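You operate a simulated robot arm through the tools that you are given. There is no shell and no other tool. Be economical: measure what you need, move in short steps, check, and stop when the job is done.

You are at the controls of a simulated robot arm. One attempt, no reset.

TASK
Calibrate the blue scale with the brass weight that it asks for.
Fine: CAL is under the flap: press it, load the weight, press it again; then weight back in its pocket, flap shut, case left open; leave the other scale alone.

Only the result counts: the job must be done as asked and must still hold three seconds after the hand-in. Knocking over, shifting, dropping, spilling or breaking anything else fails it.

THE ROBOT
A 6-joint arm with a two-finger parallel gripper, fixed in place. Base frame: the origin is at the foot of the arm, x ahead of it, y to its left, z up. Units: mm, rad, N and s.
With the tool pointing down near the work surface it reaches from about 140 to 840 mm from the base axis. Its first joint turns from -2.897 to 2.897 rad. Payload 3.91 kg.
Tool frame: the origin (TCP) lies between the finger pads and is the grasp point; the fingertips stand 30 mm ahead of it; z points along the fingers, y is the line along which they close. The gripper opens to 110 mm. The fingers are 20 mm wide and 10 mm thick; the gripper's body (48 by 112 mm) begins 55 mm behind the TCP.
Orientation is told as [roll, pitch, yaw] about the base's x, y, z axes, in that order, counted from this pose: with the fingers straight down and closing along the base's y, the tool's x points along the base's -x, its y along +y and its z along -z.

THE INTERFACE
- The arm moves only by the tool nudge_tool. Its argument "commands" is a list of rows, each a list of 7 numbers: the opening, from 0 (shut) to 1 (fully open), then the shift along the tool's x, y, z in mm, then the turn, a rotation vector about the tool's x, y, z in rad. In form: [[grip, dx, dy, dz, ax, ay, az], ...]. A call has 1 to 12 rows; each row shifts and turns the commanded pose from where the row before left it, along the tool's axes as they then stand. Each row takes 0.2 s and may step no farther than 50 mm and 0.15 rad from the row before; otherwise, or with a gripper value out of range, the whole call is refused. Where a pose cannot be reached the arm comes as near as it can. A force on the tool above 90 N (or 10 N above the force at the start of the call, whichever is more), or a blocked arm, ends the call early, and 0.2 s more pass. Each finger travels about 108 mm/s and halts on what it meets, pressing with about 20 N; the grip force reading is that of the motor and also rises with nothing between the fingers. The clock runs only during rows and for 0.2 s after the last one: add rows that do not move to give the fingers time. It gives the time, the measured TCP pose, the force on the tool (base axes), the opening and the grip force at its end, in the units of the frame above (readings bear some noise), with the torque about the TCP (base axes, N m) and any sound that the robot's microphone picked up.
- Cameras (640 x 400 px; columns grow to the right, rows downward): "scene" is fixed at [400.9, -650.1, 1453.8]; the picture's right is [0.77, 0.64, 0.00], its down [0.55, -0.65, -0.52] and it looks along [-0.33, 0.40, -0.85] (base axes); focal length 214 px, centre (320, 200). "wrist" rides on the gripper at [77, 7, -114] in the tool frame; the picture's right is [-0.09, 1.00, 0.00], its down [-0.80, -0.07, -0.59] and it looks along [-0.59, -0.05, 0.80] (tool axes); focal length 270 px, centre (320, 200). There is no depth. A picture from a camera that has moved, and an enlarged one, comes with that camera's place and axes in the base frame and with its lens.
- camera(camera): a new picture of that camera. No time passes.
- slide_trunk(by): slides the trunk up (or, below 0, down) by that many mm; the arm rides with it, the base frame stays. It gives what a move gives, with no picture.
- inspect(camera, box): a new picture of the part [left, top, right, bottom] of that camera's present view, enlarged. No time passes.
- job_done(): hands the job in; it is judged then, once.

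Go step by step. Nothing tells you positions but the pictures and the camera data: compare them with the known pose of the tool, close in by small moves and look again before you grip or let go. The budget is 120 turns and 64 pictures, counting those below and the enlarged ones. Unless the task says otherwise, let go and move clear before handing in, and close with one line.

The tools are called after ">>>" by a JSON object that holds its "name" and its "arguments". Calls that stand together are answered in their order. nudge_tool: Moves the arm, as the interface text tells. Its arguments: {"type":"object","properties":{"commands":{"type":"array"}},"required":["commands"]} The other tools are called the same way: slide_trunk (by) slides the trunk up or down; camera (camera) takes a picture; inspect (camera, box) takes an enlarged picture of a part of a camera's view; job_done () hands the job in.

At the start:

```text
t: 0.0
tool_pos: [141.3, -415.3, 1214.6]
orientation: [-0.001, 0.001, 0.0]
force: [-0.8, -1.0, 0.6]
wrist_torque: [0.0, 0.0, 0.0]
grip_width: 110.0
grasp_force: 0.0
trunk travel left (down, up): [-450.0, 90.0]
```

scene: 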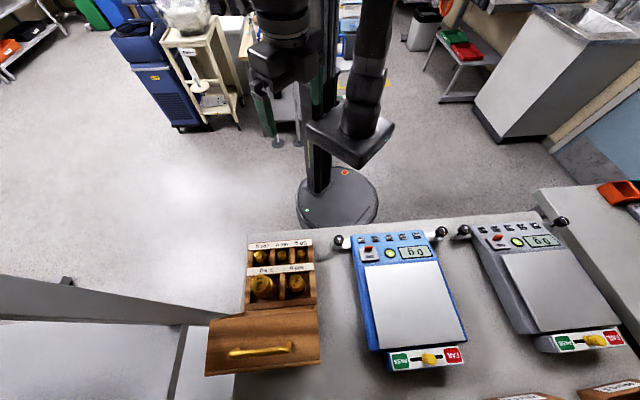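
wrist: 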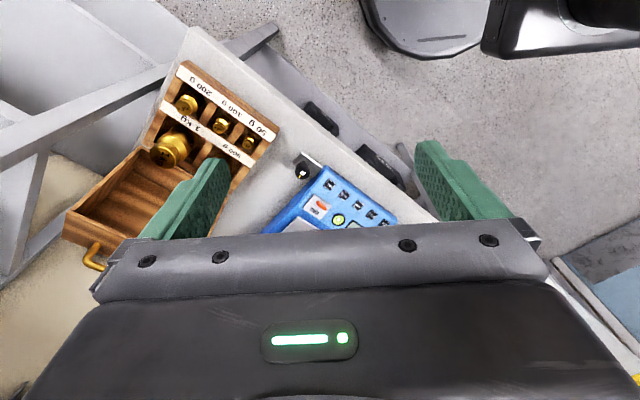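

I see an open wooden weight case, a blue scale and a grey scale on a bench. I'll take enlarged views of the case and the blue scale.

>>> {"name": "inspect", "arguments": {"camera": "scene", "box": [200, 225, 330, 380]}}

>>> {"name": "inspect", "arguments": {"camera": "scene", "box": [325, 220, 475, 380]}}

>>> {"name": "inspect", "arguments": {"camera": "scene", "box": [330, 225, 450, 275]}}

```text
2.58 times, centred on (265, 302) of scene
camera zoom: at [400.9, -650.1, 1453.8], right [0.77, 0.64, 0.0], down [0.55, -0.65, -0.52], along [-0.33, 0.4, -0.85], focal length 554 px, centre (462, -64)
```

zoom: 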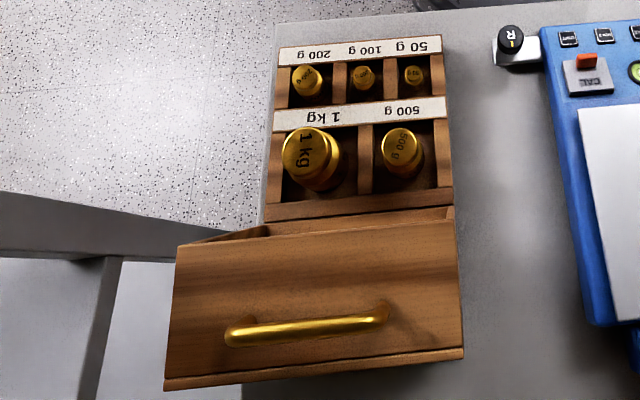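

```text
2.50 times, centred on (400, 300) of scene
camera zoom: at [400.9, -650.1, 1453.8], right [0.77, 0.64, 0.0], down [0.55, -0.65, -0.52], along [-0.33, 0.4, -0.85], focal length 536 px, centre (120, -50)
```

zoom: 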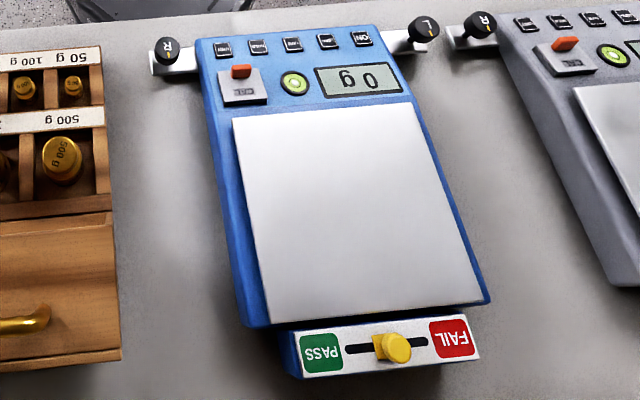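

```text
5.33 times, centred on (390, 250) of scene
camera zoom: at [400.9, -650.1, 1453.8], right [0.77, 0.64, 0.0], down [0.55, -0.65, -0.52], along [-0.33, 0.4, -0.85], focal length 1144 px, centre (-53, -67)
```

zoom: 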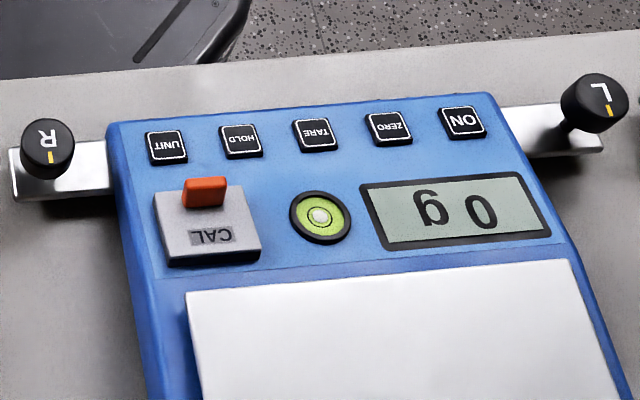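

Both scales and the case appear turned about 45° in the base frame, with the blue scale's CAL flap near (400,-437,890). I'll yaw the tool to match and move above the panel for a close look.

>>> {"name": "nudge_tool", "arguments": {"commands": [[1, 0, 0, 0, 0, 0, 0.131], [1, 0, 0, 0, 0, 0, 0.131], [1, 0, 0, 0, 0, 0, 0.131], [1, 0, 0, 0, 0, 0, 0.131], [1, 0, 0, 0, 0, 0, 0.131], [1, 0, 0, 0, 0, 0, 0.131], [1, -20, 34, 20, 0, 0, 0], [1, -20, 34, 20, 0, 0, 0], [1, -20, 34, 20, 0, 0, 0], [1, -20, 34, 20, 0, 0, 0], [1, -20, 34, 20, 0, 0, 0], [1, 0, 0, 0, 0, 0, 0]]}}

>>> {"name": "camera", "arguments": {"camera": "wrist"}}

```text
t: 2.6
tool_pos: [335.7, -363.4, 1113.4]
orientation: [0.001, 0.001, -0.786]
force: [-0.7, -0.2, 0.1]
wrist_torque: [-0.01, 0.02, -0.01]
grip_width: 110.0
grasp_force: 0.0
trunk travel left (down, up): [-450.0, 90.0]
```

```text
58 pictures are left
camera wrist: at [285.5, -304.6, 1227.4], right [0.77, 0.64, 0.0], down [0.52, -0.62, 0.59], along [0.38, -0.46, -0.8], focal length 270 px, centre (320, 200)
```

wrist: 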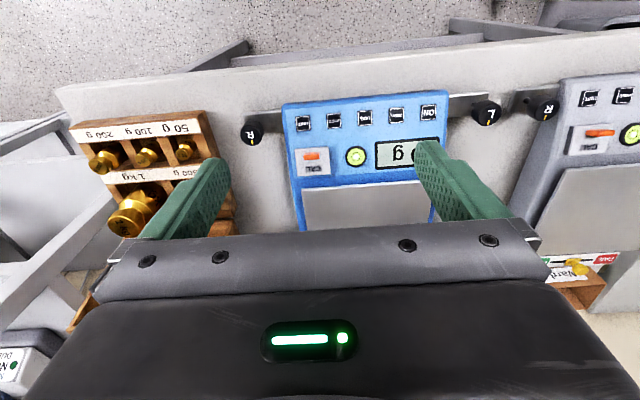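

The panel and case are both in view. I'll enlarge them.

>>> {"name": "inspect", "arguments": {"camera": "wrist", "box": [280, 95, 450, 200]}}

>>> {"name": "inspect", "arguments": {"camera": "wrist", "box": [60, 100, 260, 240]}}

```text
3.76 times, centred on (365, 148) of wrist
camera zoom: at [285.5, -304.6, 1227.4], right [0.77, 0.64, 0.0], down [0.52, -0.62, 0.59], along [0.38, -0.46, -0.8], focal length 1018 px, centre (151, 398)
```

zoom: 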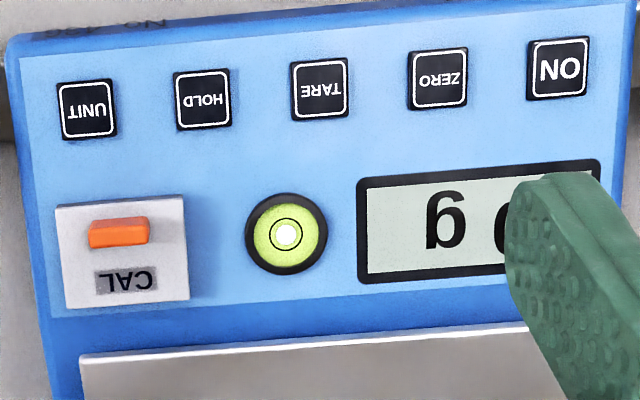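

```text
2.86 times, centred on (160, 170) of wrist
camera zoom: at [285.5, -304.6, 1227.4], right [0.77, 0.64, 0.0], down [0.52, -0.62, 0.59], along [0.38, -0.46, -0.8], focal length 772 px, centre (777, 286)
```

zoom: 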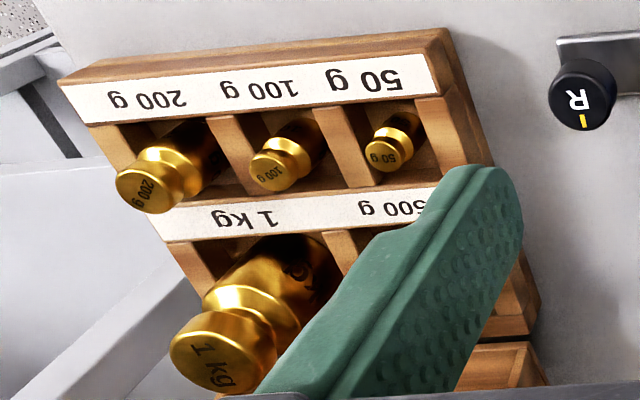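

The level bubble looks centred, and the flap is near (392,-442,910) with its tab on the robot side, so the hinge is probably on the plate side. I'll move closer above it and look again.

>>> {"name": "nudge_tool", "arguments": {"commands": [[1, -25, -4, 27, 0, 0, 0], [1, -25, -4, 27, 0, 0, 0], [1, -25, -4, 27, 0, 0, 0], [1, -25, -4, 27, 0, 0, 0], [1, 0, 0, 0, 0, 0, 0]]}}

>>> {"name": "camera", "arguments": {"camera": "wrist"}}

>>> {"name": "inspect", "arguments": {"camera": "wrist", "box": [230, 60, 410, 200]}}

```text
t: 3.8
tool_pos: [391.8, -447.8, 1005.9]
orientation: [0.0, 0.0, -0.788]
force: [0.0, -0.3, 0.1]
wrist_torque: [0.0, 0.02, -0.01]
grip_width: 109.9
grasp_force: 0.1
trunk travel left (down, up): [-450.0, 90.0]
```

```text
55 pictures are left
camera wrist: at [342.0, -387.6, 1120.9], right [0.77, 0.64, 0.0], down [0.52, -0.62, 0.59], along [0.38, -0.46, -0.8], focal length 270 px, centre (320, 200)
```

wrist: 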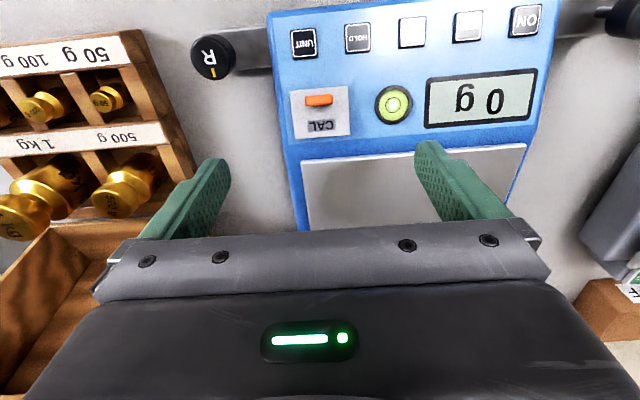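

```text
2.86 times, centred on (320, 130) of wrist
camera zoom: at [342.0, -387.6, 1120.9], right [0.77, 0.64, 0.0], down [0.52, -0.62, 0.59], along [0.38, -0.46, -0.8], focal length 772 px, centre (320, 400)
```

zoom: 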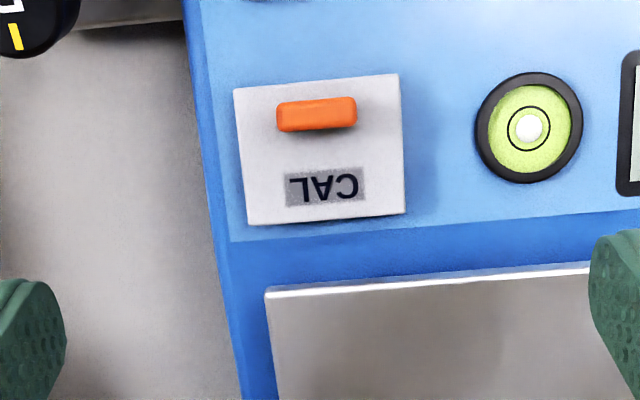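

The flap is about 45×40 mm with an orange tab near (377,-433,922). I'll pinch the tab by its two ends, closing along the present tool y. First I'll narrow the fingers, come lower and look.

>>> {"name": "nudge_tool", "arguments": {"commands": [[0.7, 7, 0, 10, 0, 0, 0], [0.45, 7, 0, 10, 0, 0, 0], [0.36, 0, 0, 10, 0, 0, 0], [0.36, 0, 0, 0, 0, 0, 0]]}}

>>> {"name": "camera", "arguments": {"camera": "wrist"}}

>>> {"name": "inspect", "arguments": {"camera": "scene", "box": [330, 220, 430, 282]}}

```text
t: 4.8
tool_pos: [381.6, -437.4, 976.7]
orientation: [-0.001, 0.0, -0.787]
force: [-0.3, 0.2, 0.4]
wrist_torque: [-0.04, -0.01, 0.0]
grip_width: 39.5
grasp_force: 0.1
trunk travel left (down, up): [-450.0, 90.0]
```

```text
53 pictures are left
camera wrist: at [331.7, -378.0, 1091.1], right [0.77, 0.64, 0.0], down [0.52, -0.62, 0.59], along [0.38, -0.46, -0.8], focal length 270 px, centre (320, 200)
```

wrist: 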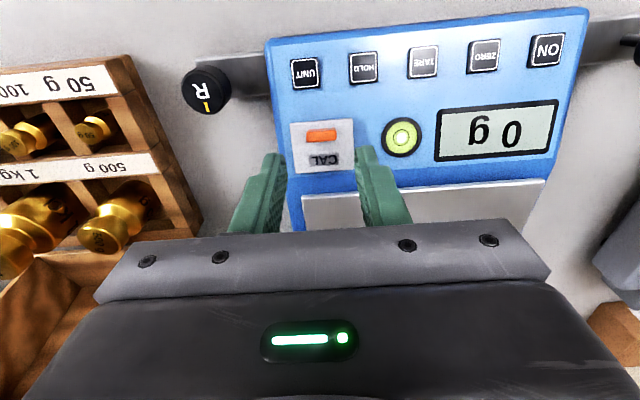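

```text
6.40 times, centred on (380, 251) of scene
camera zoom: at [400.9, -650.1, 1453.8], right [0.77, 0.64, 0.0], down [0.55, -0.65, -0.52], along [-0.33, 0.4, -0.85], focal length 1373 px, centre (-64, -126)
```

zoom: 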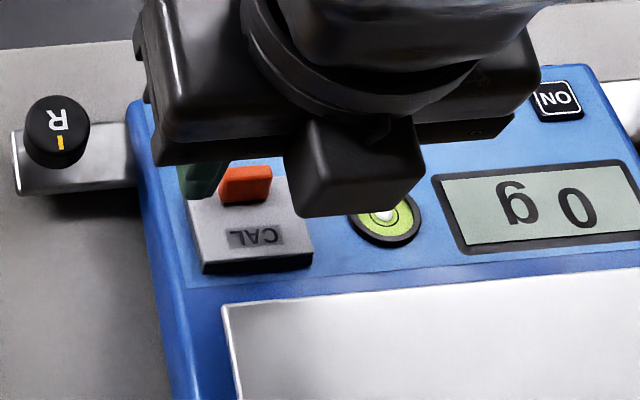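

>>> {"name": "inspect", "arguments": {"camera": "wrist", "box": [240, 90, 400, 190]}}

```text
4.00 times, centred on (320, 140) of wrist
camera zoom: at [331.7, -378.0, 1091.1], right [0.77, 0.64, 0.0], down [0.52, -0.62, 0.59], along [0.38, -0.46, -0.8], focal length 1081 px, centre (320, 440)
```

zoom: 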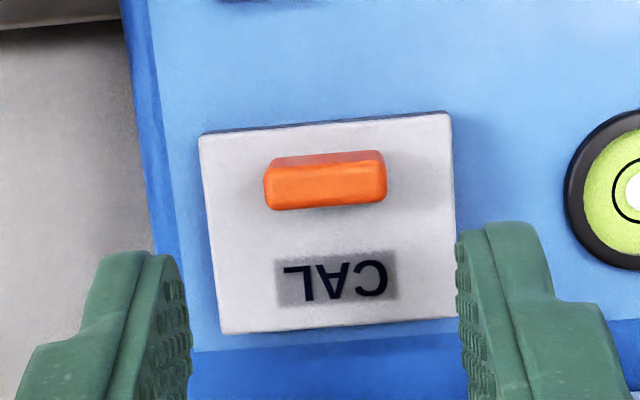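

The tab top is at about (377.5,-432.5,925), almost centred between the fingers. I'll lower so the tips flank the tab and check.

>>> {"name": "nudge_tool", "arguments": {"commands": [[0.36, 0, 0, 10, 0, 0, 0], [0.36, 0, 0, 9, 0, 0, 0], [0.36, 0, 0, 6, 0, 0, 0], [0.36, 0, 0, 0, 0, 0, 0]]}}

>>> {"name": "inspect", "arguments": {"camera": "wrist", "box": [240, 90, 400, 190]}}

>>> {"name": "inspect", "arguments": {"camera": "scene", "box": [330, 220, 430, 282]}}

```text
t: 5.8
tool_pos: [380.9, -438.5, 950.6]
orientation: [0.001, 0.0, -0.787]
force: [-0.2, -0.7, -0.2]
wrist_torque: [0.02, -0.01, 0.01]
grip_width: 39.5
grasp_force: 0.0
trunk travel left (down, up): [-450.0, 90.0]
```

```text
4.00 times, centred on (320, 140) of wrist
camera zoom: at [331.5, -379.1, 1065.5], right [0.77, 0.64, 0.0], down [0.52, -0.62, 0.59], along [0.38, -0.46, -0.8], focal length 1081 px, centre (320, 440)
```

zoom: 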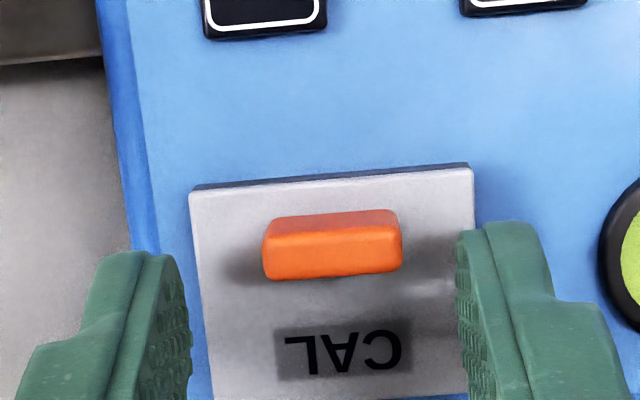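

```text
6.40 times, centred on (380, 251) of scene
camera zoom: at [400.9, -650.1, 1453.8], right [0.77, 0.64, 0.0], down [0.55, -0.65, -0.52], along [-0.33, 0.4, -0.85], focal length 1373 px, centre (-64, -126)
```

zoom: 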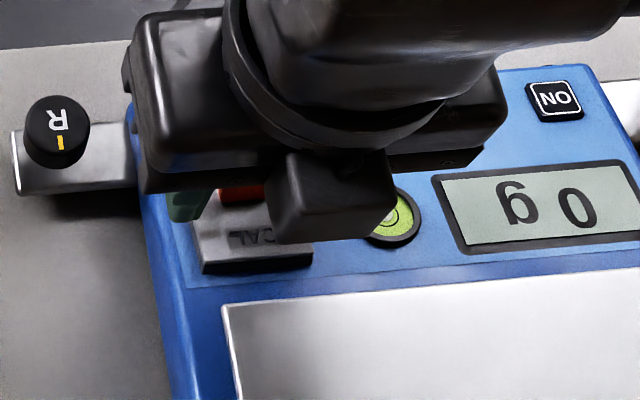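

The tab sits between the fingertips, about 1.5 mm toward +y. I'll shift, go a little lower and close on it.

>>> {"name": "nudge_tool", "arguments": {"commands": [[0.36, 0, 1.5, 3, 0, 0, 0], [0.25, 0, 0, 0, 0, 0, 0], [0.15, 0, 0, 0, 0, 0, 0], [0.1, 0, 0, 0, 0, 0, 0], [0.1, 0, 0, 0, 0, 0, 0]]}}

>>> {"name": "inspect", "arguments": {"camera": "wrist", "box": [240, 90, 400, 190]}}

```text
t: 7.0
tool_pos: [383.4, -435.9, 949.6]
orientation: [0.0, -0.001, -0.786]
force: [2.5, 3.0, -1.1]
wrist_torque: [0.14, -0.11, -0.01]
grip_width: 19.8
grasp_force: 44.9
trunk travel left (down, up): [-450.0, 90.0]
```

```text
4.00 times, centred on (320, 140) of wrist
camera zoom: at [333.2, -377.5, 1062.9], right [0.77, 0.64, 0.0], down [0.52, -0.62, 0.59], along [0.38, -0.46, -0.8], focal length 1081 px, centre (320, 440)
```

zoom: 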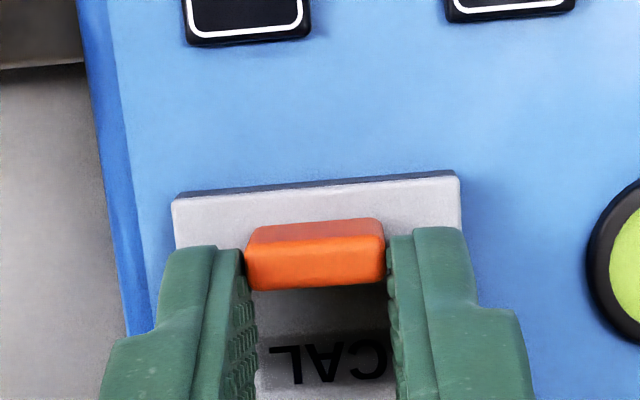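

The tab is gripped (19.8 mm). Next is a short test of the opening arc, about 14°, around a hinge on the plate side.

>>> {"name": "nudge_tool", "arguments": {"commands": [[0.1, -5.2, 0, -3.1, 0, 0.12, 0], [0.1, -5.2, 0, -3.1, 0, 0.12, 0], [0.1, 0, 0, 0, 0, 0, 0]]}}

>>> {"name": "camera", "arguments": {"camera": "wrist"}}

>>> {"name": "inspect", "arguments": {"camera": "scene", "box": [330, 220, 430, 282]}}

```text
t: 7.8
tool_pos: [387.2, -442.5, 954.2]
orientation: [-0.001, 0.242, -0.787]
force: [-8.4, 16.0, -3.1]
wrist_torque: [0.57, 0.35, -0.06]
grip_width: 19.7
grasp_force: 44.5
trunk travel left (down, up): [-450.0, 90.0]
```

```text
47 pictures are left
camera wrist: at [360.0, -404.3, 1083.0], right [0.77, 0.64, -0.02], down [0.6, -0.7, 0.38], along [0.23, -0.31, -0.92], focal length 270 px, centre (320, 200)
```

wrist: 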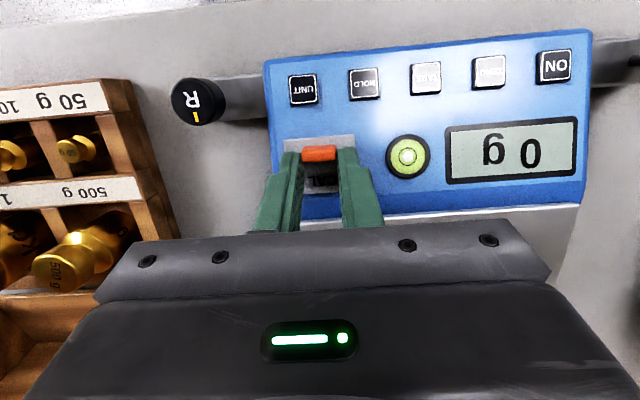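

```text
6.40 times, centred on (380, 251) of scene
camera zoom: at [400.9, -650.1, 1453.8], right [0.77, 0.64, 0.0], down [0.55, -0.65, -0.52], along [-0.33, 0.4, -0.85], focal length 1373 px, centre (-64, -126)
```

zoom: 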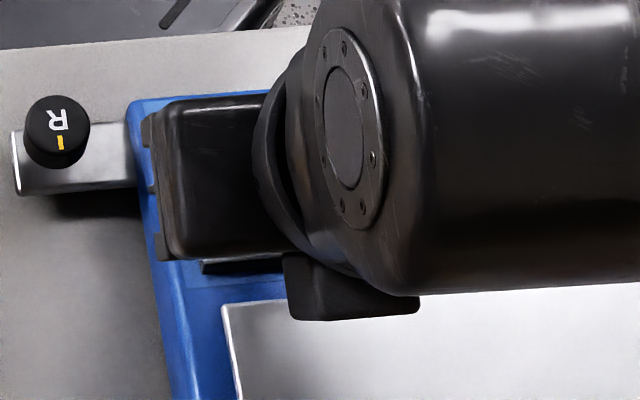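

>>> {"name": "inspect", "arguments": {"camera": "wrist", "box": [255, 110, 385, 200]}}

```text
4.44 times, centred on (320, 155) of wrist
camera zoom: at [360.0, -404.3, 1083.0], right [0.77, 0.64, -0.02], down [0.6, -0.7, 0.38], along [0.23, -0.31, -0.92], focal length 1201 px, centre (320, 400)
```

zoom: 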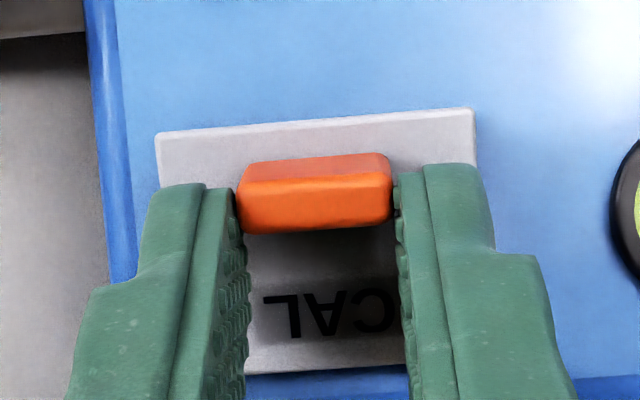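

The flap lifts with the tab and I feel only a moderate horizontal reaction, so the hinge is a bit nearer than assumed. I'll continue the arc with corrected numbers.

>>> {"name": "nudge_tool", "arguments": {"commands": [[0.1, 2.5, 0, 0, 0, 0, 0], [0.1, -4.2, 0, -2.9, 0, 0.12, 0], [0.1, -4.2, 0, -2.9, 0, 0.12, 0], [0.1, 0, 0, 0, 0, 0, 0]]}}

>>> {"name": "inspect", "arguments": {"camera": "wrist", "box": [240, 90, 400, 200]}}

```text
t: 8.8
tool_pos: [395.1, -448.5, 956.2]
orientation: [0.001, 0.484, -0.788]
force: [-8.7, 15.9, -22.8]
wrist_torque: [0.64, 0.52, -0.05]
grip_width: 19.4
grasp_force: 45.1
trunk travel left (down, up): [-450.0, 90.0]
```

```text
3.64 times, centred on (320, 145) of wrist
camera zoom: at [389.0, -433.5, 1093.4], right [0.76, 0.65, -0.04], down [0.65, -0.75, 0.15], along [0.07, -0.14, -0.99], focal length 983 px, centre (320, 400)
```

zoom: 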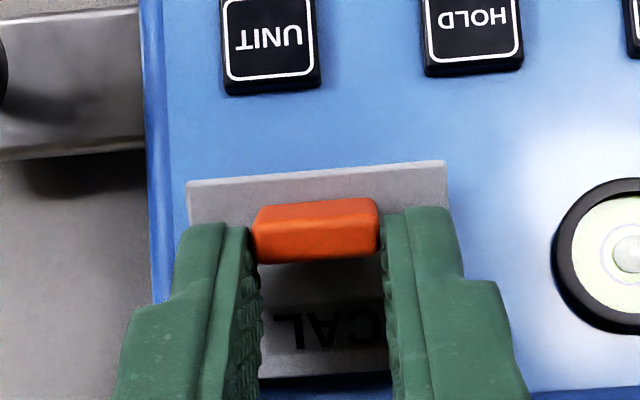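

The flap is about 28° open; reaction forces show the true pivot is roughly 22 mm / 31 mm from the TCP. I'll continue with that arc.

>>> {"name": "nudge_tool", "arguments": {"commands": [[0.1, 0.5, 0, 2, 0, 0, 0], [0.1, -3.8, 0, -2.2, 0, 0.12, 0], [0.1, -3.8, 0, -2.2, 0, 0.12, 0], [0.1, -3.8, 0, -2.2, 0, 0.12, 0], [0.1, 0, 0, 0, 0, 0, 0]]}}

>>> {"name": "inspect", "arguments": {"camera": "wrist", "box": [240, 90, 400, 200]}}

```text
t: 9.8
tool_pos: [398.1, -451.9, 952.4]
orientation: [-0.007, 0.744, -0.786]
force: [12.9, -9.4, 5.0]
wrist_torque: [-0.18, -0.67, -0.21]
grip_width: 19.7
grasp_force: 45.4
out of reach, approached as far as the arm can: row 4
trunk travel left (down, up): [-450.0, 90.0]
stopped in row 4: the force on the tool passed its limit at 141 N (the readings are from after the stop); the commanded pose is now the measured one
```

```text
3.64 times, centred on (320, 145) of wrist
camera zoom: at [417.6, -460.7, 1089.5], right [0.75, 0.66, -0.06], down [0.65, -0.75, -0.1], along [-0.12, 0.04, -0.99], focal length 983 px, centre (320, 400)
```

zoom: 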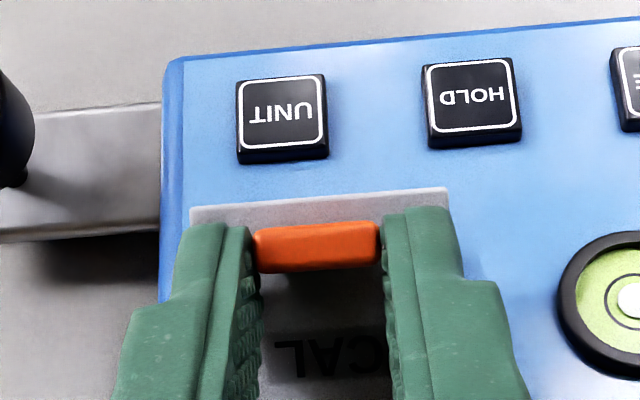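

The flap is about 43° open and the arm reached its tilt limit, so I'll carry the tab the rest of the way letting it pivot between the pads, with a slight un-tilt.

>>> {"name": "nudge_tool", "arguments": {"commands": [[0.1, -0.9, 0, -6.1, 0, -0.03, 0], [0.1, -2.5, 0, -6.0, 0, -0.03, 0], [0.1, 0, 0, 0, 0, 0, 0]]}}

>>> {"name": "inspect", "arguments": {"camera": "wrist", "box": [240, 90, 400, 200]}}

```text
t: 10.6
tool_pos: [403.5, -456.4, 963.5]
orientation: [-0.008, 0.683, -0.786]
force: [-1.1, 6.2, 2.7]
wrist_torque: [0.2, 0.13, 0.05]
grip_width: 19.7
grasp_force: 45.0
trunk travel left (down, up): [-450.0, 90.0]
```

```text
3.64 times, centred on (320, 145) of wrist
camera zoom: at [417.8, -460.9, 1099.3], right [0.75, 0.66, -0.06], down [0.66, -0.75, -0.05], along [-0.08, -0.01, -1.0], focal length 983 px, centre (320, 400)
```

zoom: 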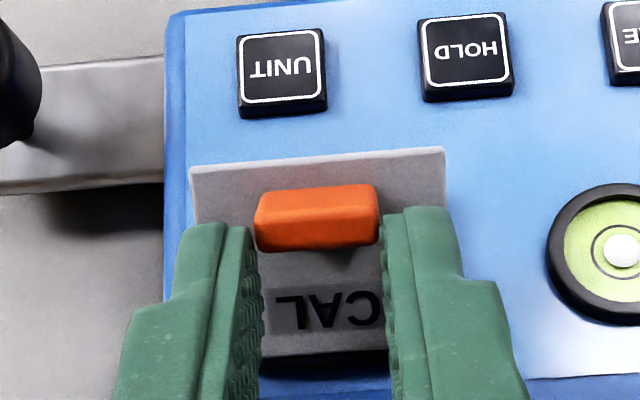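

The tab has slipped toward the fingertips; the flap seems only about 30° open. I'll let go, back off along the tool axis and see whether the flap stays.

>>> {"name": "nudge_tool", "arguments": {"commands": [[0.3, 0, 0, 0, 0, 0, 0], [0.36, 0, 0, 0, 0, 0, 0], [0.36, 0, 0, -20, 0, 0, 0], [0.36, 0, 0, -30, 0, 0, 0], [0.36, 20, 0, -20, 0, 0, 0]]}}

>>> {"name": "camera", "arguments": {"camera": "wrist"}}

>>> {"name": "inspect", "arguments": {"camera": "scene", "box": [330, 220, 430, 282]}}

```text
t: 11.8
tool_pos: [396.9, -448.0, 1000.2]
orientation: [-0.008, 0.681, -0.787]
force: [-0.1, 0.4, 0.8]
wrist_torque: [-0.02, 0.03, -0.02]
grip_width: 39.3
grasp_force: 0.1
out of reach, approached as far as the arm can: row 3, 4, 5
trunk travel left (down, up): [-450.0, 90.0]
```

```text
41 pictures are left
camera wrist: at [410.6, -451.2, 1137.6], right [0.75, 0.66, -0.06], down [0.66, -0.75, -0.04], along [-0.07, -0.01, -1.0], focal length 270 px, centre (320, 200)
```

wrist: 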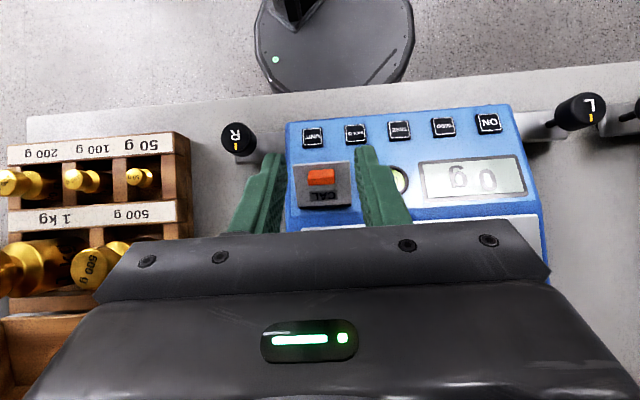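

```text
6.40 times, centred on (380, 251) of scene
camera zoom: at [400.9, -650.1, 1453.8], right [0.77, 0.64, 0.0], down [0.55, -0.65, -0.52], along [-0.33, 0.4, -0.85], focal length 1373 px, centre (-64, -126)
```

zoom: 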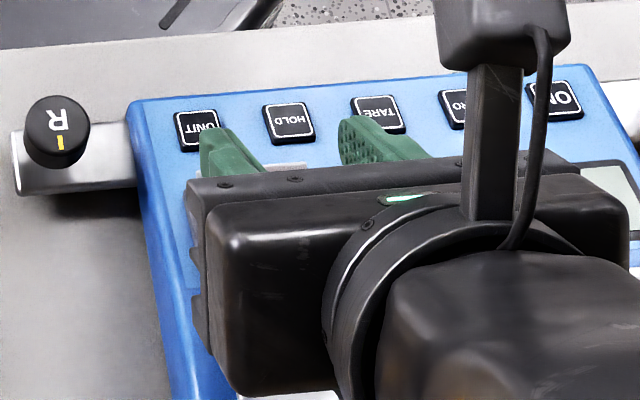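

>>> {"name": "inspect", "arguments": {"camera": "wrist", "box": [270, 140, 380, 220]}}

```text
5.00 times, centred on (325, 180) of wrist
camera zoom: at [410.6, -451.2, 1137.6], right [0.75, 0.66, -0.06], down [0.66, -0.75, -0.04], along [-0.07, -0.01, -1.0], focal length 1351 px, centre (295, 300)
```

zoom: 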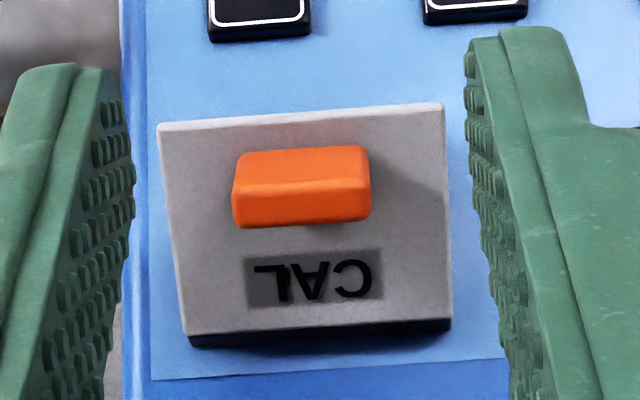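

The flap stays where it was left, at roughly 30°, so the hinge has friction. The tab is taller (about 15 mm) than I thought, so I'll match the tool's tilt to the flap and re-grip the tab deeper.

>>> {"name": "nudge_tool", "arguments": {"commands": [[0.36, 0, 0, 0, 0, -0.13, 0], [0.36, -9, 0, 9, 0, 0, 0], [0.36, -9, 0, 9, 0, 0, 0], [0.36, -9, 0, 8.5, 0, 0, 0], [0.36, 0, 0, 0, 0, 0, 0]]}}

>>> {"name": "inspect", "arguments": {"camera": "wrist", "box": [240, 90, 400, 200]}}

```text
t: 12.9
tool_pos: [402.4, -456.2, 963.3]
orientation: [-0.005, 0.557, -0.787]
force: [-0.4, 0.0, -0.6]
wrist_torque: [0.01, 0.02, 0.05]
grip_width: 39.7
grasp_force: 0.0
trunk travel left (down, up): [-450.0, 90.0]
```

```text
3.64 times, centred on (320, 145) of wrist
camera zoom: at [404.8, -445.9, 1100.1], right [0.76, 0.65, -0.05], down [0.66, -0.75, 0.08], along [0.01, -0.1, -1.0], focal length 983 px, centre (320, 400)
```

zoom: 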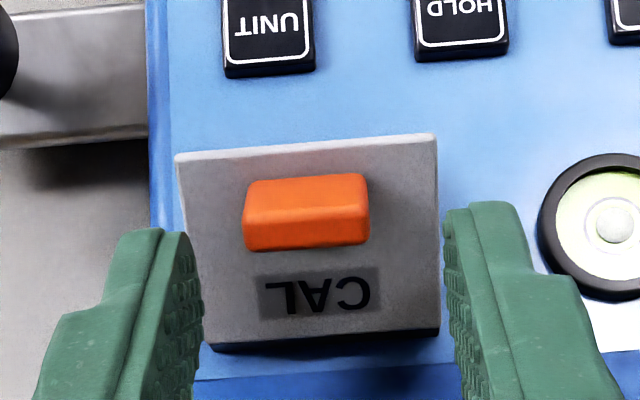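

Geometry matches the prediction; the tab is 1.8 mm off in tool y. I'll advance 15 mm and close.

>>> {"name": "nudge_tool", "arguments": {"commands": [[0.36, 0, -1.8, 5, 0, 0, 0], [0.36, 0, 0, 5, 0, 0, 0], [0.36, 0, 0, 4.5, 0, 0, 0], [0.25, 0, 0, 0, 0, 0, 0], [0.1, 0, 0, 0, 0, 0, 0], [0.05, 0, 0, 0, 0, 0, 0], [0.05, 0, 0, 0, 0, 0, 0]]}}

>>> {"name": "inspect", "arguments": {"camera": "wrist", "box": [240, 90, 400, 200]}}

```text
t: 14.6
tool_pos: [397.8, -450.0, 948.8]
orientation: [-0.007, 0.557, -0.787]
force: [0.1, 0.3, -0.7]
wrist_torque: [0.05, -0.03, -0.05]
grip_width: 19.6
grasp_force: 45.3
trunk travel left (down, up): [-450.0, 90.0]
```

```text
3.64 times, centred on (320, 145) of wrist
camera zoom: at [398.1, -441.2, 1087.9], right [0.76, 0.65, -0.05], down [0.66, -0.75, 0.08], along [0.01, -0.1, -1.0], focal length 983 px, centre (320, 400)
```

zoom: 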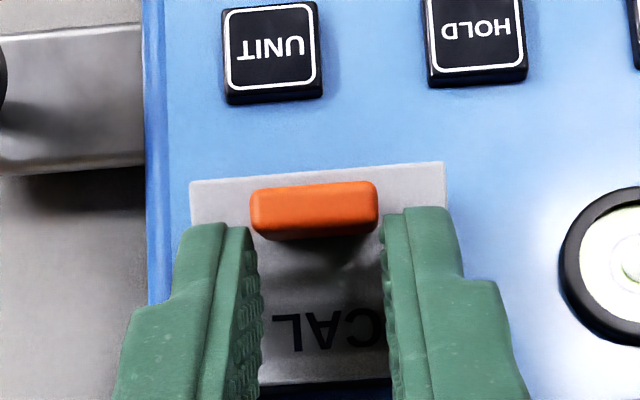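

The tab is only at the robot-side edge of the pads; I'll reopen, shift 7 mm along tool x and re-close.

>>> {"name": "nudge_tool", "arguments": {"commands": [[0.3, 0, 0, 0, 0, 0, 0], [0.3, 4, 0, 0, 0, 0, 0], [0.3, 4, 0, 0, 0, 0, 0], [0.1, 0, 0, 0, 0, 0, 0], [0.05, 0, 0, 0, 0, 0, 0], [0.05, 0, 0, 0, 0, 0, 0]]}}

>>> {"name": "inspect", "arguments": {"camera": "wrist", "box": [240, 90, 400, 200]}}

```text
t: 15.9
tool_pos: [392.0, -445.7, 954.4]
orientation: [-0.007, 0.557, -0.787]
force: [4.1, 0.8, 2.6]
wrist_torque: [0.03, -0.22, -0.06]
grip_width: 20.0
grasp_force: 44.8
trunk travel left (down, up): [-450.0, 90.0]
```

```text
3.64 times, centred on (320, 145) of wrist
camera zoom: at [393.8, -436.9, 1092.6], right [0.76, 0.65, -0.05], down [0.66, -0.75, 0.08], along [0.01, -0.1, -1.0], focal length 983 px, centre (320, 400)
```

zoom: 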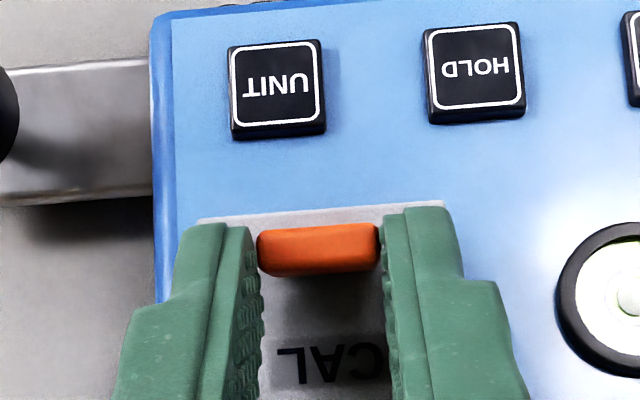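

The tab is now well inside the pads. I'll carry it along the arc at constant tilt so it pivots between the pads.

>>> {"name": "nudge_tool", "arguments": {"commands": [[0.05, -1.8, 0, -5.8, 0, 0, 0], [0.05, -2.9, 0, -5.3, 0, 0, 0], [0.05, 0, 0, 0, 0, 0, 0]]}}

>>> {"name": "inspect", "arguments": {"camera": "wrist", "box": [240, 90, 400, 200]}}

```text
t: 16.8
tool_pos: [397.6, -450.9, 961.2]
orientation: [-0.006, 0.557, -0.785]
force: [-12.1, 23.5, -14.4]
wrist_torque: [0.98, 0.66, -0.15]
grip_width: 19.9
grasp_force: 44.7
trunk travel left (down, up): [-450.0, 90.0]
```

```text
3.64 times, centred on (320, 145) of wrist
camera zoom: at [399.1, -442.2, 1099.0], right [0.76, 0.65, -0.05], down [0.66, -0.75, 0.08], along [0.01, -0.09, -1.0], focal length 983 px, centre (320, 400)
```

zoom: 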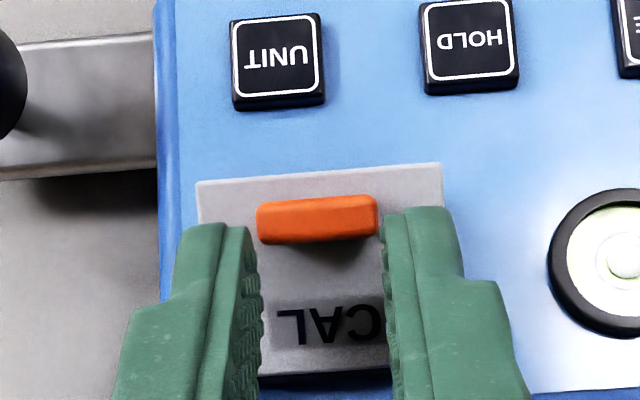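

The tab slips again with a stiff reaction, so I need a true look at the flap's state. I'll release and retreat up and toward the robot so the scene camera can see it.

>>> {"name": "nudge_tool", "arguments": {"commands": [[0.3, 0, 0, 0, 0, 0, 0], [0.36, 0, 0, 0, 0, 0, 0], [0.36, 5, 0, -20, 0, -0.12, 0], [0.36, 20, 0, -35, 0, -0.14, 0], [0.36, 30, 0, -38, 0, -0.15, 0], [0.36, 40, 0, -20, 0, -0.14, 0], [0.36, 40, 0, 0, 0, 0, 0]]}}

>>> {"name": "inspect", "arguments": {"camera": "scene", "box": [330, 220, 430, 282]}}

>>> {"name": "camera", "arguments": {"camera": "wrist"}}

```text
t: 18.4
tool_pos: [335.0, -388.0, 1093.7]
orientation: [-0.006, 0.005, -0.781]
force: [-0.4, -0.3, -0.5]
wrist_torque: [0.01, 0.0, -0.02]
grip_width: 39.6
grasp_force: 0.0
trunk travel left (down, up): [-450.0, 90.0]
```

```text
6.40 times, centred on (380, 251) of scene
camera zoom: at [400.9, -650.1, 1453.8], right [0.77, 0.64, 0.0], down [0.55, -0.65, -0.52], along [-0.33, 0.4, -0.85], focal length 1373 px, centre (-64, -126)
```

zoom: 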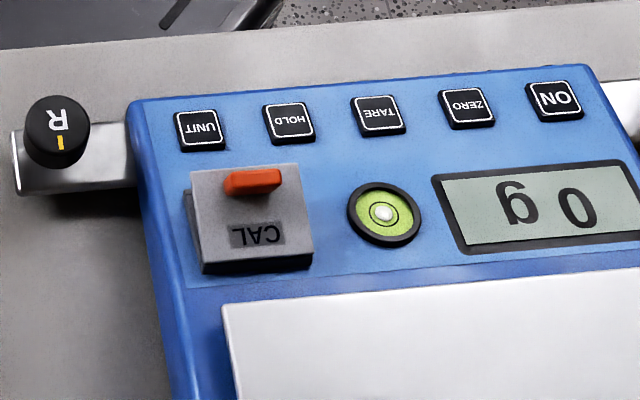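

```text
33 pictures are left
camera wrist: at [285.2, -328.3, 1207.6], right [0.76, 0.64, -0.01], down [0.52, -0.62, 0.59], along [0.38, -0.45, -0.81], focal length 270 px, centre (320, 200)
```

wrist: 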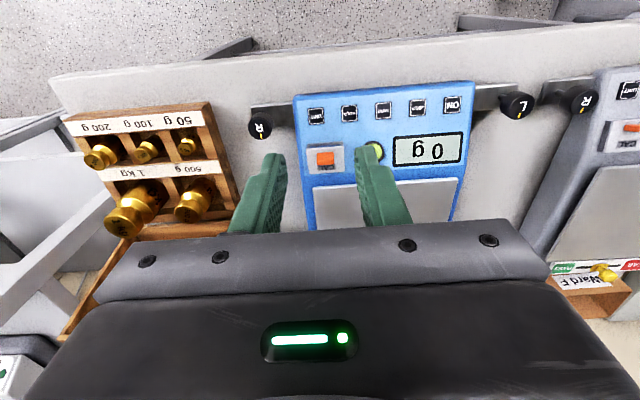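

The flap is about 27° open, holds by itself, and the scale hasn't shifted. My earlier arcs were centred wrongly and ran into the tilt limit, so I'll raise the trunk 90 mm and test in free air whether more tilt becomes available.

>>> {"name": "slide_trunk", "arguments": {"by": 90}}

>>> {"name": "nudge_tool", "arguments": {"commands": [[0.36, -30, 0, 40, 0, 0, 0], [0.36, -30, 0, 40, 0, 0, 0], [0.36, -30, 0, 40, 0, 0.1, 0], [0.36, 0, 0, 0, 0, 0.15, 0], [0.36, 0, 0, 0, 0, 0.15, 0], [0.36, 0, 0, 0, 0, 0.15, 0], [0.36, 0, 0, 0, 0, 0.15, 0], [0.36, 0, 0, 0, 0, 0.15, 0], [0.36, 0, 0, 0, 0, 0.15, 0], [0.36, 0, 0, 0, 0, 0, 0]]}}

```text
t: 19.6
tool_pos: [335.0, -389.1, 1182.1]
orientation: [-0.006, 0.009, -0.781]
force: [0.8, -0.7, 0.2]
wrist_torque: [0.03, 0.0, -0.01]
grip_width: 39.8
grasp_force: 0.2
trunk travel left (down, up): [-540.0, 0.0]
```

```text
t: 21.8
tool_pos: [339.7, -392.0, 1008.5]
orientation: [-0.012, 0.999, -0.789]
force: [0.5, 0.3, 0.0]
wrist_torque: [0.02, 0.02, 0.0]
grip_width: 39.4
grasp_force: 0.0
out of reach, approached as far as the arm can: row 8, 9
trunk travel left (down, up): [-540.0, 0.0]
```

More tilt is available lower down. I'll un-tilt to about 0.5 and re-read the pose.

>>> {"name": "nudge_tool", "arguments": {"commands": [[0.36, 0, 0, 0, 0, -0.15, 0], [0.36, 0, 0, 0, 0, -0.15, 0], [0.36, 0, 0, 0, 0, -0.15, 0], [0.36, 0, 0, 0, 0, -0.05, 0], [0.36, 0, 0, 0, 0, 0, 0]]}}

```text
t: 23.0
tool_pos: [340.9, -392.3, 1008.1]
orientation: [-0.007, 0.506, -0.785]
force: [-0.3, -0.2, 0.4]
wrist_torque: [-0.03, 0.01, 0.03]
grip_width: 39.8
grasp_force: 0.0
trunk travel left (down, up): [-540.0, 0.0]
```

>>> {"name": "nudge_tool", "arguments": {"commands": [[0.36, -31.3, -0.6, -0.5, 0, 0, 0], [0.36, -31.3, -0.6, -0.5, 0, 0, 0], [0.36, -31.3, -0.5, -0.6, 0, 0, 0], [0.36, 0, 0, 0, 0, 0, 0]]}}

>>> {"name": "inspect", "arguments": {"camera": "wrist", "box": [240, 90, 400, 200]}}

```text
t: 24.0
tool_pos: [395.4, -452.5, 965.1]
orientation: [-0.004, 0.507, -0.786]
force: [0.2, -0.5, -0.3]
wrist_torque: [0.02, 0.0, -0.01]
grip_width: 39.6
grasp_force: 0.0
trunk travel left (down, up): [-540.0, 0.0]
```

```text
3.64 times, centred on (320, 145) of wrist
camera zoom: at [393.1, -437.7, 1103.1], right [0.76, 0.65, -0.05], down [0.65, -0.75, 0.13], along [0.05, -0.13, -0.99], focal length 983 px, centre (320, 400)
```

zoom: 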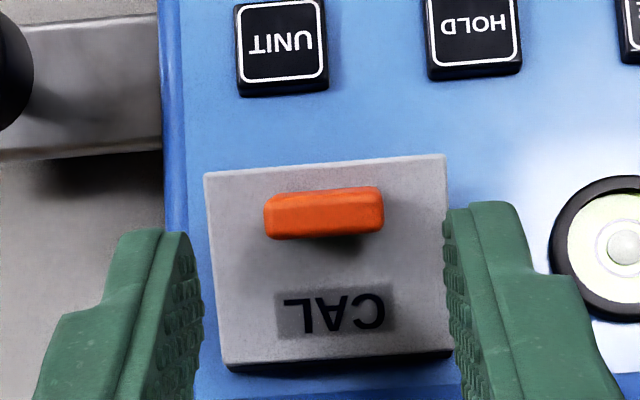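

The flap had been dragged back to roughly 15°. I'll match that tilt (0.27), grip the tab fully again, and then rotate about the measured hinge line (v=604, z=909).

>>> {"name": "nudge_tool", "arguments": {"commands": [[0.36, 0, 1.4, 0, 0, -0.12, 0], [0.36, 0, 0, 0, 0, -0.117, 0], [0.36, 5, 0, 0, 0, 0, 0], [0.36, 0, 0, 7, 0, 0, 0], [0.36, 0, 0, 7, 0, 0, 0], [0.36, 0, 0, 5.4, 0, 0, 0], [0.25, 0, 0, 0, 0, 0, 0], [0.1, 0, 0, 0, 0, 0, 0], [0.02, 0, 0, 0, 0, 0, 0], [0.02, 0, 0, 0, 0, 0, 0]]}}

>>> {"name": "inspect", "arguments": {"camera": "wrist", "box": [240, 90, 400, 200]}}

```text
t: 26.2
tool_pos: [390.3, -444.7, 948.2]
orientation: [-0.005, 0.268, -0.784]
force: [-3.5, -3.7, 6.5]
wrist_torque: [-0.06, 0.03, 0.0]
grip_width: 19.4
grasp_force: 45.1
trunk travel left (down, up): [-540.0, 0.0]
```

```text
3.64 times, centred on (320, 145) of wrist
camera zoom: at [364.4, -407.7, 1078.4], right [0.76, 0.65, -0.03], down [0.61, -0.7, 0.36], along [0.21, -0.29, -0.93], focal length 983 px, centre (320, 400)
```

zoom: 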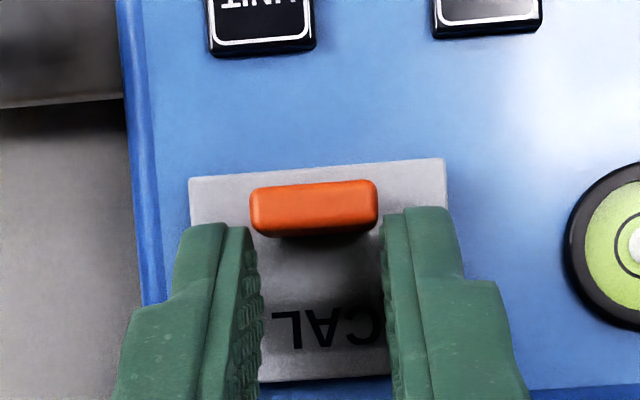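

The tips just touch the flap and the tab is again near the pad edge, so I'll open, back off 1 mm, shift 4 mm, close, and start the tilt-matched arc with pivot (25.5, 33.5) in the tool frame.

>>> {"name": "nudge_tool", "arguments": {"commands": [[0.3, 0, 0, 0, 0, 0, 0], [0.3, 4, 0, -1, 0, 0, 0], [0.1, 0, 0, 0, 0, 0, 0], [0.0, 0, 0, 0, 0, 0, 0], [0.0, 0, 0, 0, 0, 0, 0], [0.0, -3.5, 0, -2.4, 0, 0.1, 0], [0.0, -3.5, 0, -2.4, 0, 0.1, 0], [0, 0, 0, 0, 0, 0, 0]]}}

>>> {"name": "inspect", "arguments": {"camera": "wrist", "box": [240, 90, 400, 200]}}

```text
t: 28.0
tool_pos: [392.0, -445.5, 952.1]
orientation: [-0.006, 0.474, -0.785]
force: [-14.0, 7.5, -4.7]
wrist_torque: [0.3, 0.45, 0.08]
grip_width: 19.5
grasp_force: 45.2
trunk travel left (down, up): [-540.0, 0.0]
```

```text
3.64 times, centred on (320, 145) of wrist
camera zoom: at [385.8, -429.1, 1088.3], right [0.76, 0.65, -0.04], down [0.65, -0.74, 0.17], along [0.07, -0.15, -0.99], focal length 983 px, centre (320, 400)
```

zoom: 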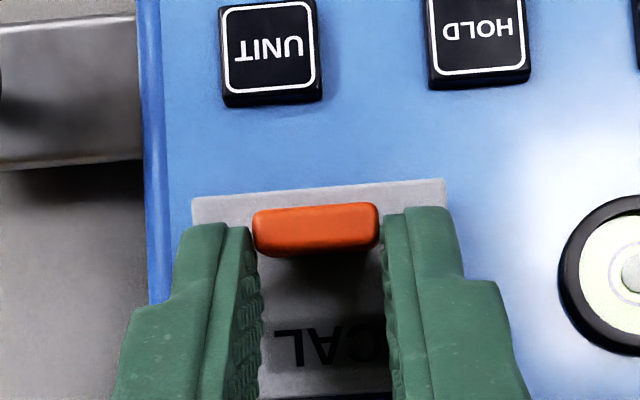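

The tab is holding firmly in the pads with modest force. I'll continue the arc.

>>> {"name": "nudge_tool", "arguments": {"commands": [[0, 0.8, 0, 0, 0, 0, 0], [0, -3.2, 0, -2.4, 0, 0.1, 0], [0, -3.2, 0, -2.4, 0, 0.1, 0], [0, 0, 0, 0, 0, 0, 0]]}}

```text
t: 29.0
tool_pos: [397.7, -451.9, 952.4]
orientation: [-0.006, 0.671, -0.788]
force: [-24.9, 12.6, -15.3]
wrist_torque: [0.66, 0.74, 0.13]
grip_width: 19.9
grasp_force: 44.8
trunk travel left (down, up): [-540.0, 0.0]
```

>>> {"name": "inspect", "arguments": {"camera": "wrist", "box": [240, 90, 400, 200]}}

```text
3.64 times, centred on (320, 145) of wrist
camera zoom: at [410.4, -453.8, 1090.7], right [0.75, 0.66, -0.06], down [0.66, -0.75, -0.03], along [-0.07, -0.01, -1.0], focal length 983 px, centre (320, 400)
```

zoom: 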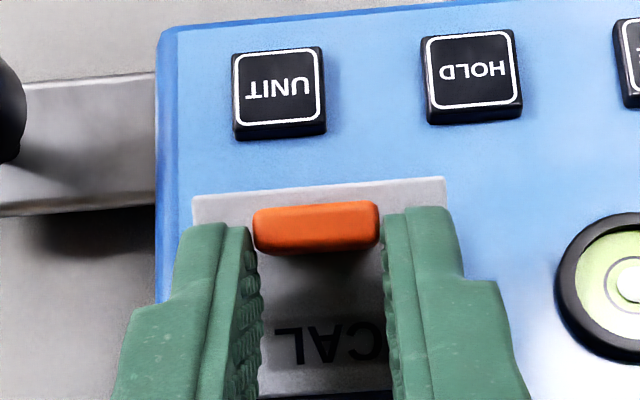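

The tab still sits identically in the pads, so the flap follows (now about 38°). Continuing with slightly smaller radii.

>>> {"name": "nudge_tool", "arguments": {"commands": [[0, 1, 0, 1, 0, 0, 0], [0, -3.0, 0, -2.1, 0, 0.1, 0], [0, -3.0, 0, -2.1, 0, 0.1, 0], [0, 0, 0, 0, 0, 0, 0]]}}

>>> {"name": "inspect", "arguments": {"camera": "wrist", "box": [240, 90, 400, 200]}}

```text
t: 30.0
tool_pos: [399.4, -454.4, 951.2]
orientation: [-0.011, 0.855, -0.787]
force: [25.2, -40.5, 34.0]
wrist_torque: [-0.68, -1.52, 0.02]
grip_width: 19.7
grasp_force: 44.8
out of reach, approached as far as the arm can: row 3
trunk travel left (down, up): [-540.0, 0.0]
```

```text
3.64 times, centred on (320, 145) of wrist
camera zoom: at [431.2, -473.8, 1084.2], right [0.74, 0.67, -0.07], down [0.64, -0.74, -0.21], along [-0.2, 0.11, -0.97], focal length 983 px, centre (320, 400)
```

zoom: 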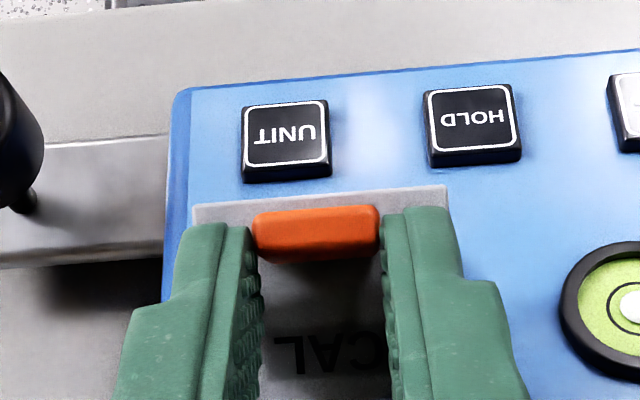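

The flap is about 49° open, which is the arm's tilt limit. I'll release carefully, back away un-tilting, and come round to push it from underneath.

>>> {"name": "nudge_tool", "arguments": {"commands": [[0.25, 0, 0, 0, 0, 0, 0], [0.4, 0, 0, 0, 0, 0, 0], [0.4, 0, 0, -10, 0, -0.08, 0], [0.4, 0, 0, -18, 0, -0.14, 0], [0.4, 0, 0, -30, 0, -0.14, 0], [0.4, 10, 0, -30, 0, -0.14, 0], [0.2, 20, 0, -20, 0, -0.15, 0], [0, 30, 0, 0, 0, -0.14, 0], [0, 40, 0, 0, 0, -0.07, 0], [0, 30, 0, 0, 0, 0, 0]]}}

>>> {"name": "inspect", "arguments": {"camera": "scene", "box": [330, 220, 430, 282]}}

>>> {"name": "inspect", "arguments": {"camera": "wrist", "box": [240, 90, 400, 200]}}

```text
t: 32.2
tool_pos: [349.3, -401.6, 1057.7]
orientation: [-0.004, 0.01, -0.783]
force: [0.3, 0.7, -0.5]
wrist_torque: [-0.02, 0.0, -0.05]
grip_width: 0.0
grasp_force: 20.1
trunk travel left (down, up): [-540.0, 0.0]
```

```text
6.40 times, centred on (380, 251) of scene
camera zoom: at [400.9, -650.1, 1453.8], right [0.77, 0.64, 0.0], down [0.55, -0.65, -0.52], along [-0.33, 0.4, -0.85], focal length 1373 px, centre (-64, -126)
```

zoom: 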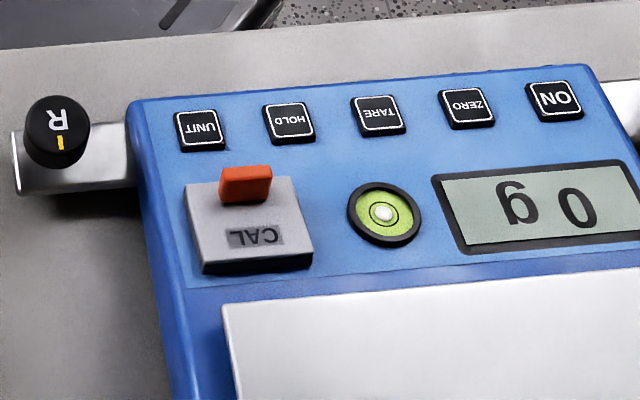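

```text
3.64 times, centred on (320, 145) of wrist
camera zoom: at [301.3, -342.5, 1173.3], right [0.76, 0.64, -0.01], down [0.52, -0.62, 0.59], along [0.38, -0.45, -0.81], focal length 983 px, centre (320, 400)
```

zoom: 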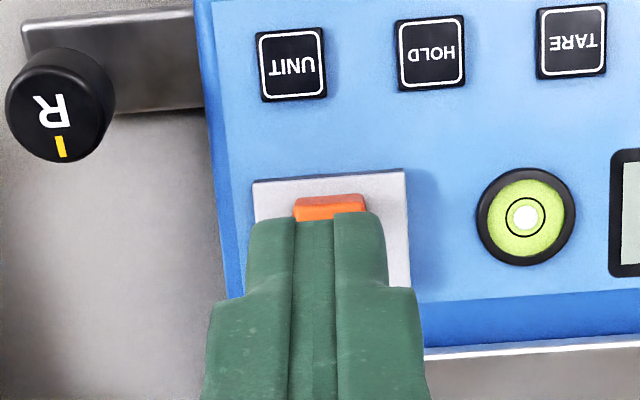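

The flap fell shut again after release, so it must go past vertical in one motion. Since the tab can be pinched by its ends at any tilt, I'll start with the tool tilted −0.8 rad toward the robot and turn it with the flap all the way through.

>>> {"name": "nudge_tool", "arguments": {"commands": [[0.1, 0, 0, 0, 0, -0.135, 0], [0.2, 0, 0, 0, 0, -0.135, 0], [0.3, 0, 0, 0, 0, -0.135, 0], [0.33, 0, 0, 0, 0, -0.135, 0], [0.33, 0, 0, 0, 0, -0.135, 0], [0.33, 0, 0, 0, 0, -0.135, 0], [0.33, 32, -0.6, 29.5, 0, 0, 0], [0.33, 32, -0.7, 29.5, 0, 0, 0], [0.33, 0, 0, 0, 0, 0, 0]]}}

>>> {"name": "camera", "arguments": {"camera": "wrist"}}

```text
t: 34.2
tool_pos: [335.9, -397.0, 970.8]
orientation: [0.0, -0.725, -0.781]
force: [-0.5, -0.7, -0.1]
wrist_torque: [-0.05, -0.02, 0.0]
grip_width: 36.2
grasp_force: 0.1
out of reach, approached as far as the arm can: row 6
trunk travel left (down, up): [-540.0, 0.0]
```

```text
25 pictures are left
camera wrist: at [245.7, -297.6, 1004.8], right [0.75, 0.66, 0.06], down [0.1, -0.2, 0.98], along [0.66, -0.72, -0.21], focal length 270 px, centre (320, 200)
```

wrist: 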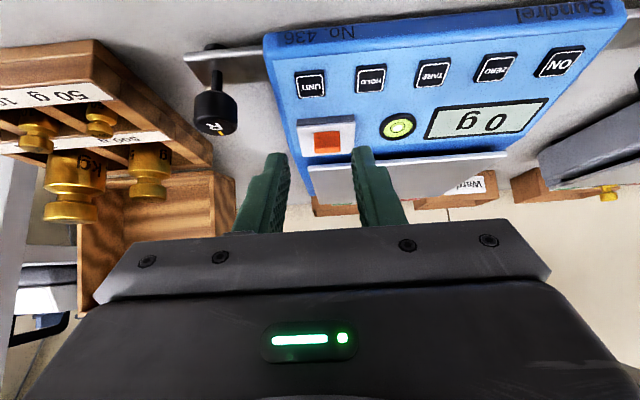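

The model predicts the tab's pixel position well (row 141 predicted, about 140 seen). I'll advance along the tool axis to just short of the grip and check.

>>> {"name": "nudge_tool", "arguments": {"commands": [[0.33, -12.9, 4.6, 0, 0, 0, 0], [0.33, 0, 0, 15, 0, 0, 0], [0.33, 0, 0, 15, 0, 0, 0], [0.33, 0, 0, 11, 0, 0, 0], [0.33, 0, 0, 0, 0, 0, 0]]}}

>>> {"name": "inspect", "arguments": {"camera": "wrist", "box": [240, 90, 400, 200]}}

```text
t: 35.4
tool_pos: [368.9, -417.7, 947.6]
orientation: [-0.001, -0.724, -0.779]
force: [0.3, 0.0, 0.2]
wrist_torque: [-0.02, 0.01, -0.02]
grip_width: 36.2
grasp_force: 0.0
trunk travel left (down, up): [-540.0, 0.0]
```

```text
3.64 times, centred on (320, 145) of wrist
camera zoom: at [277.9, -319.9, 981.4], right [0.75, 0.66, 0.06], down [0.1, -0.2, 0.98], along [0.66, -0.72, -0.21], focal length 983 px, centre (320, 400)
```

zoom: 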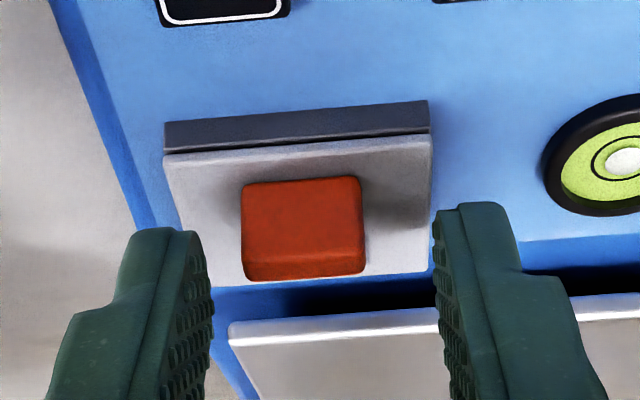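

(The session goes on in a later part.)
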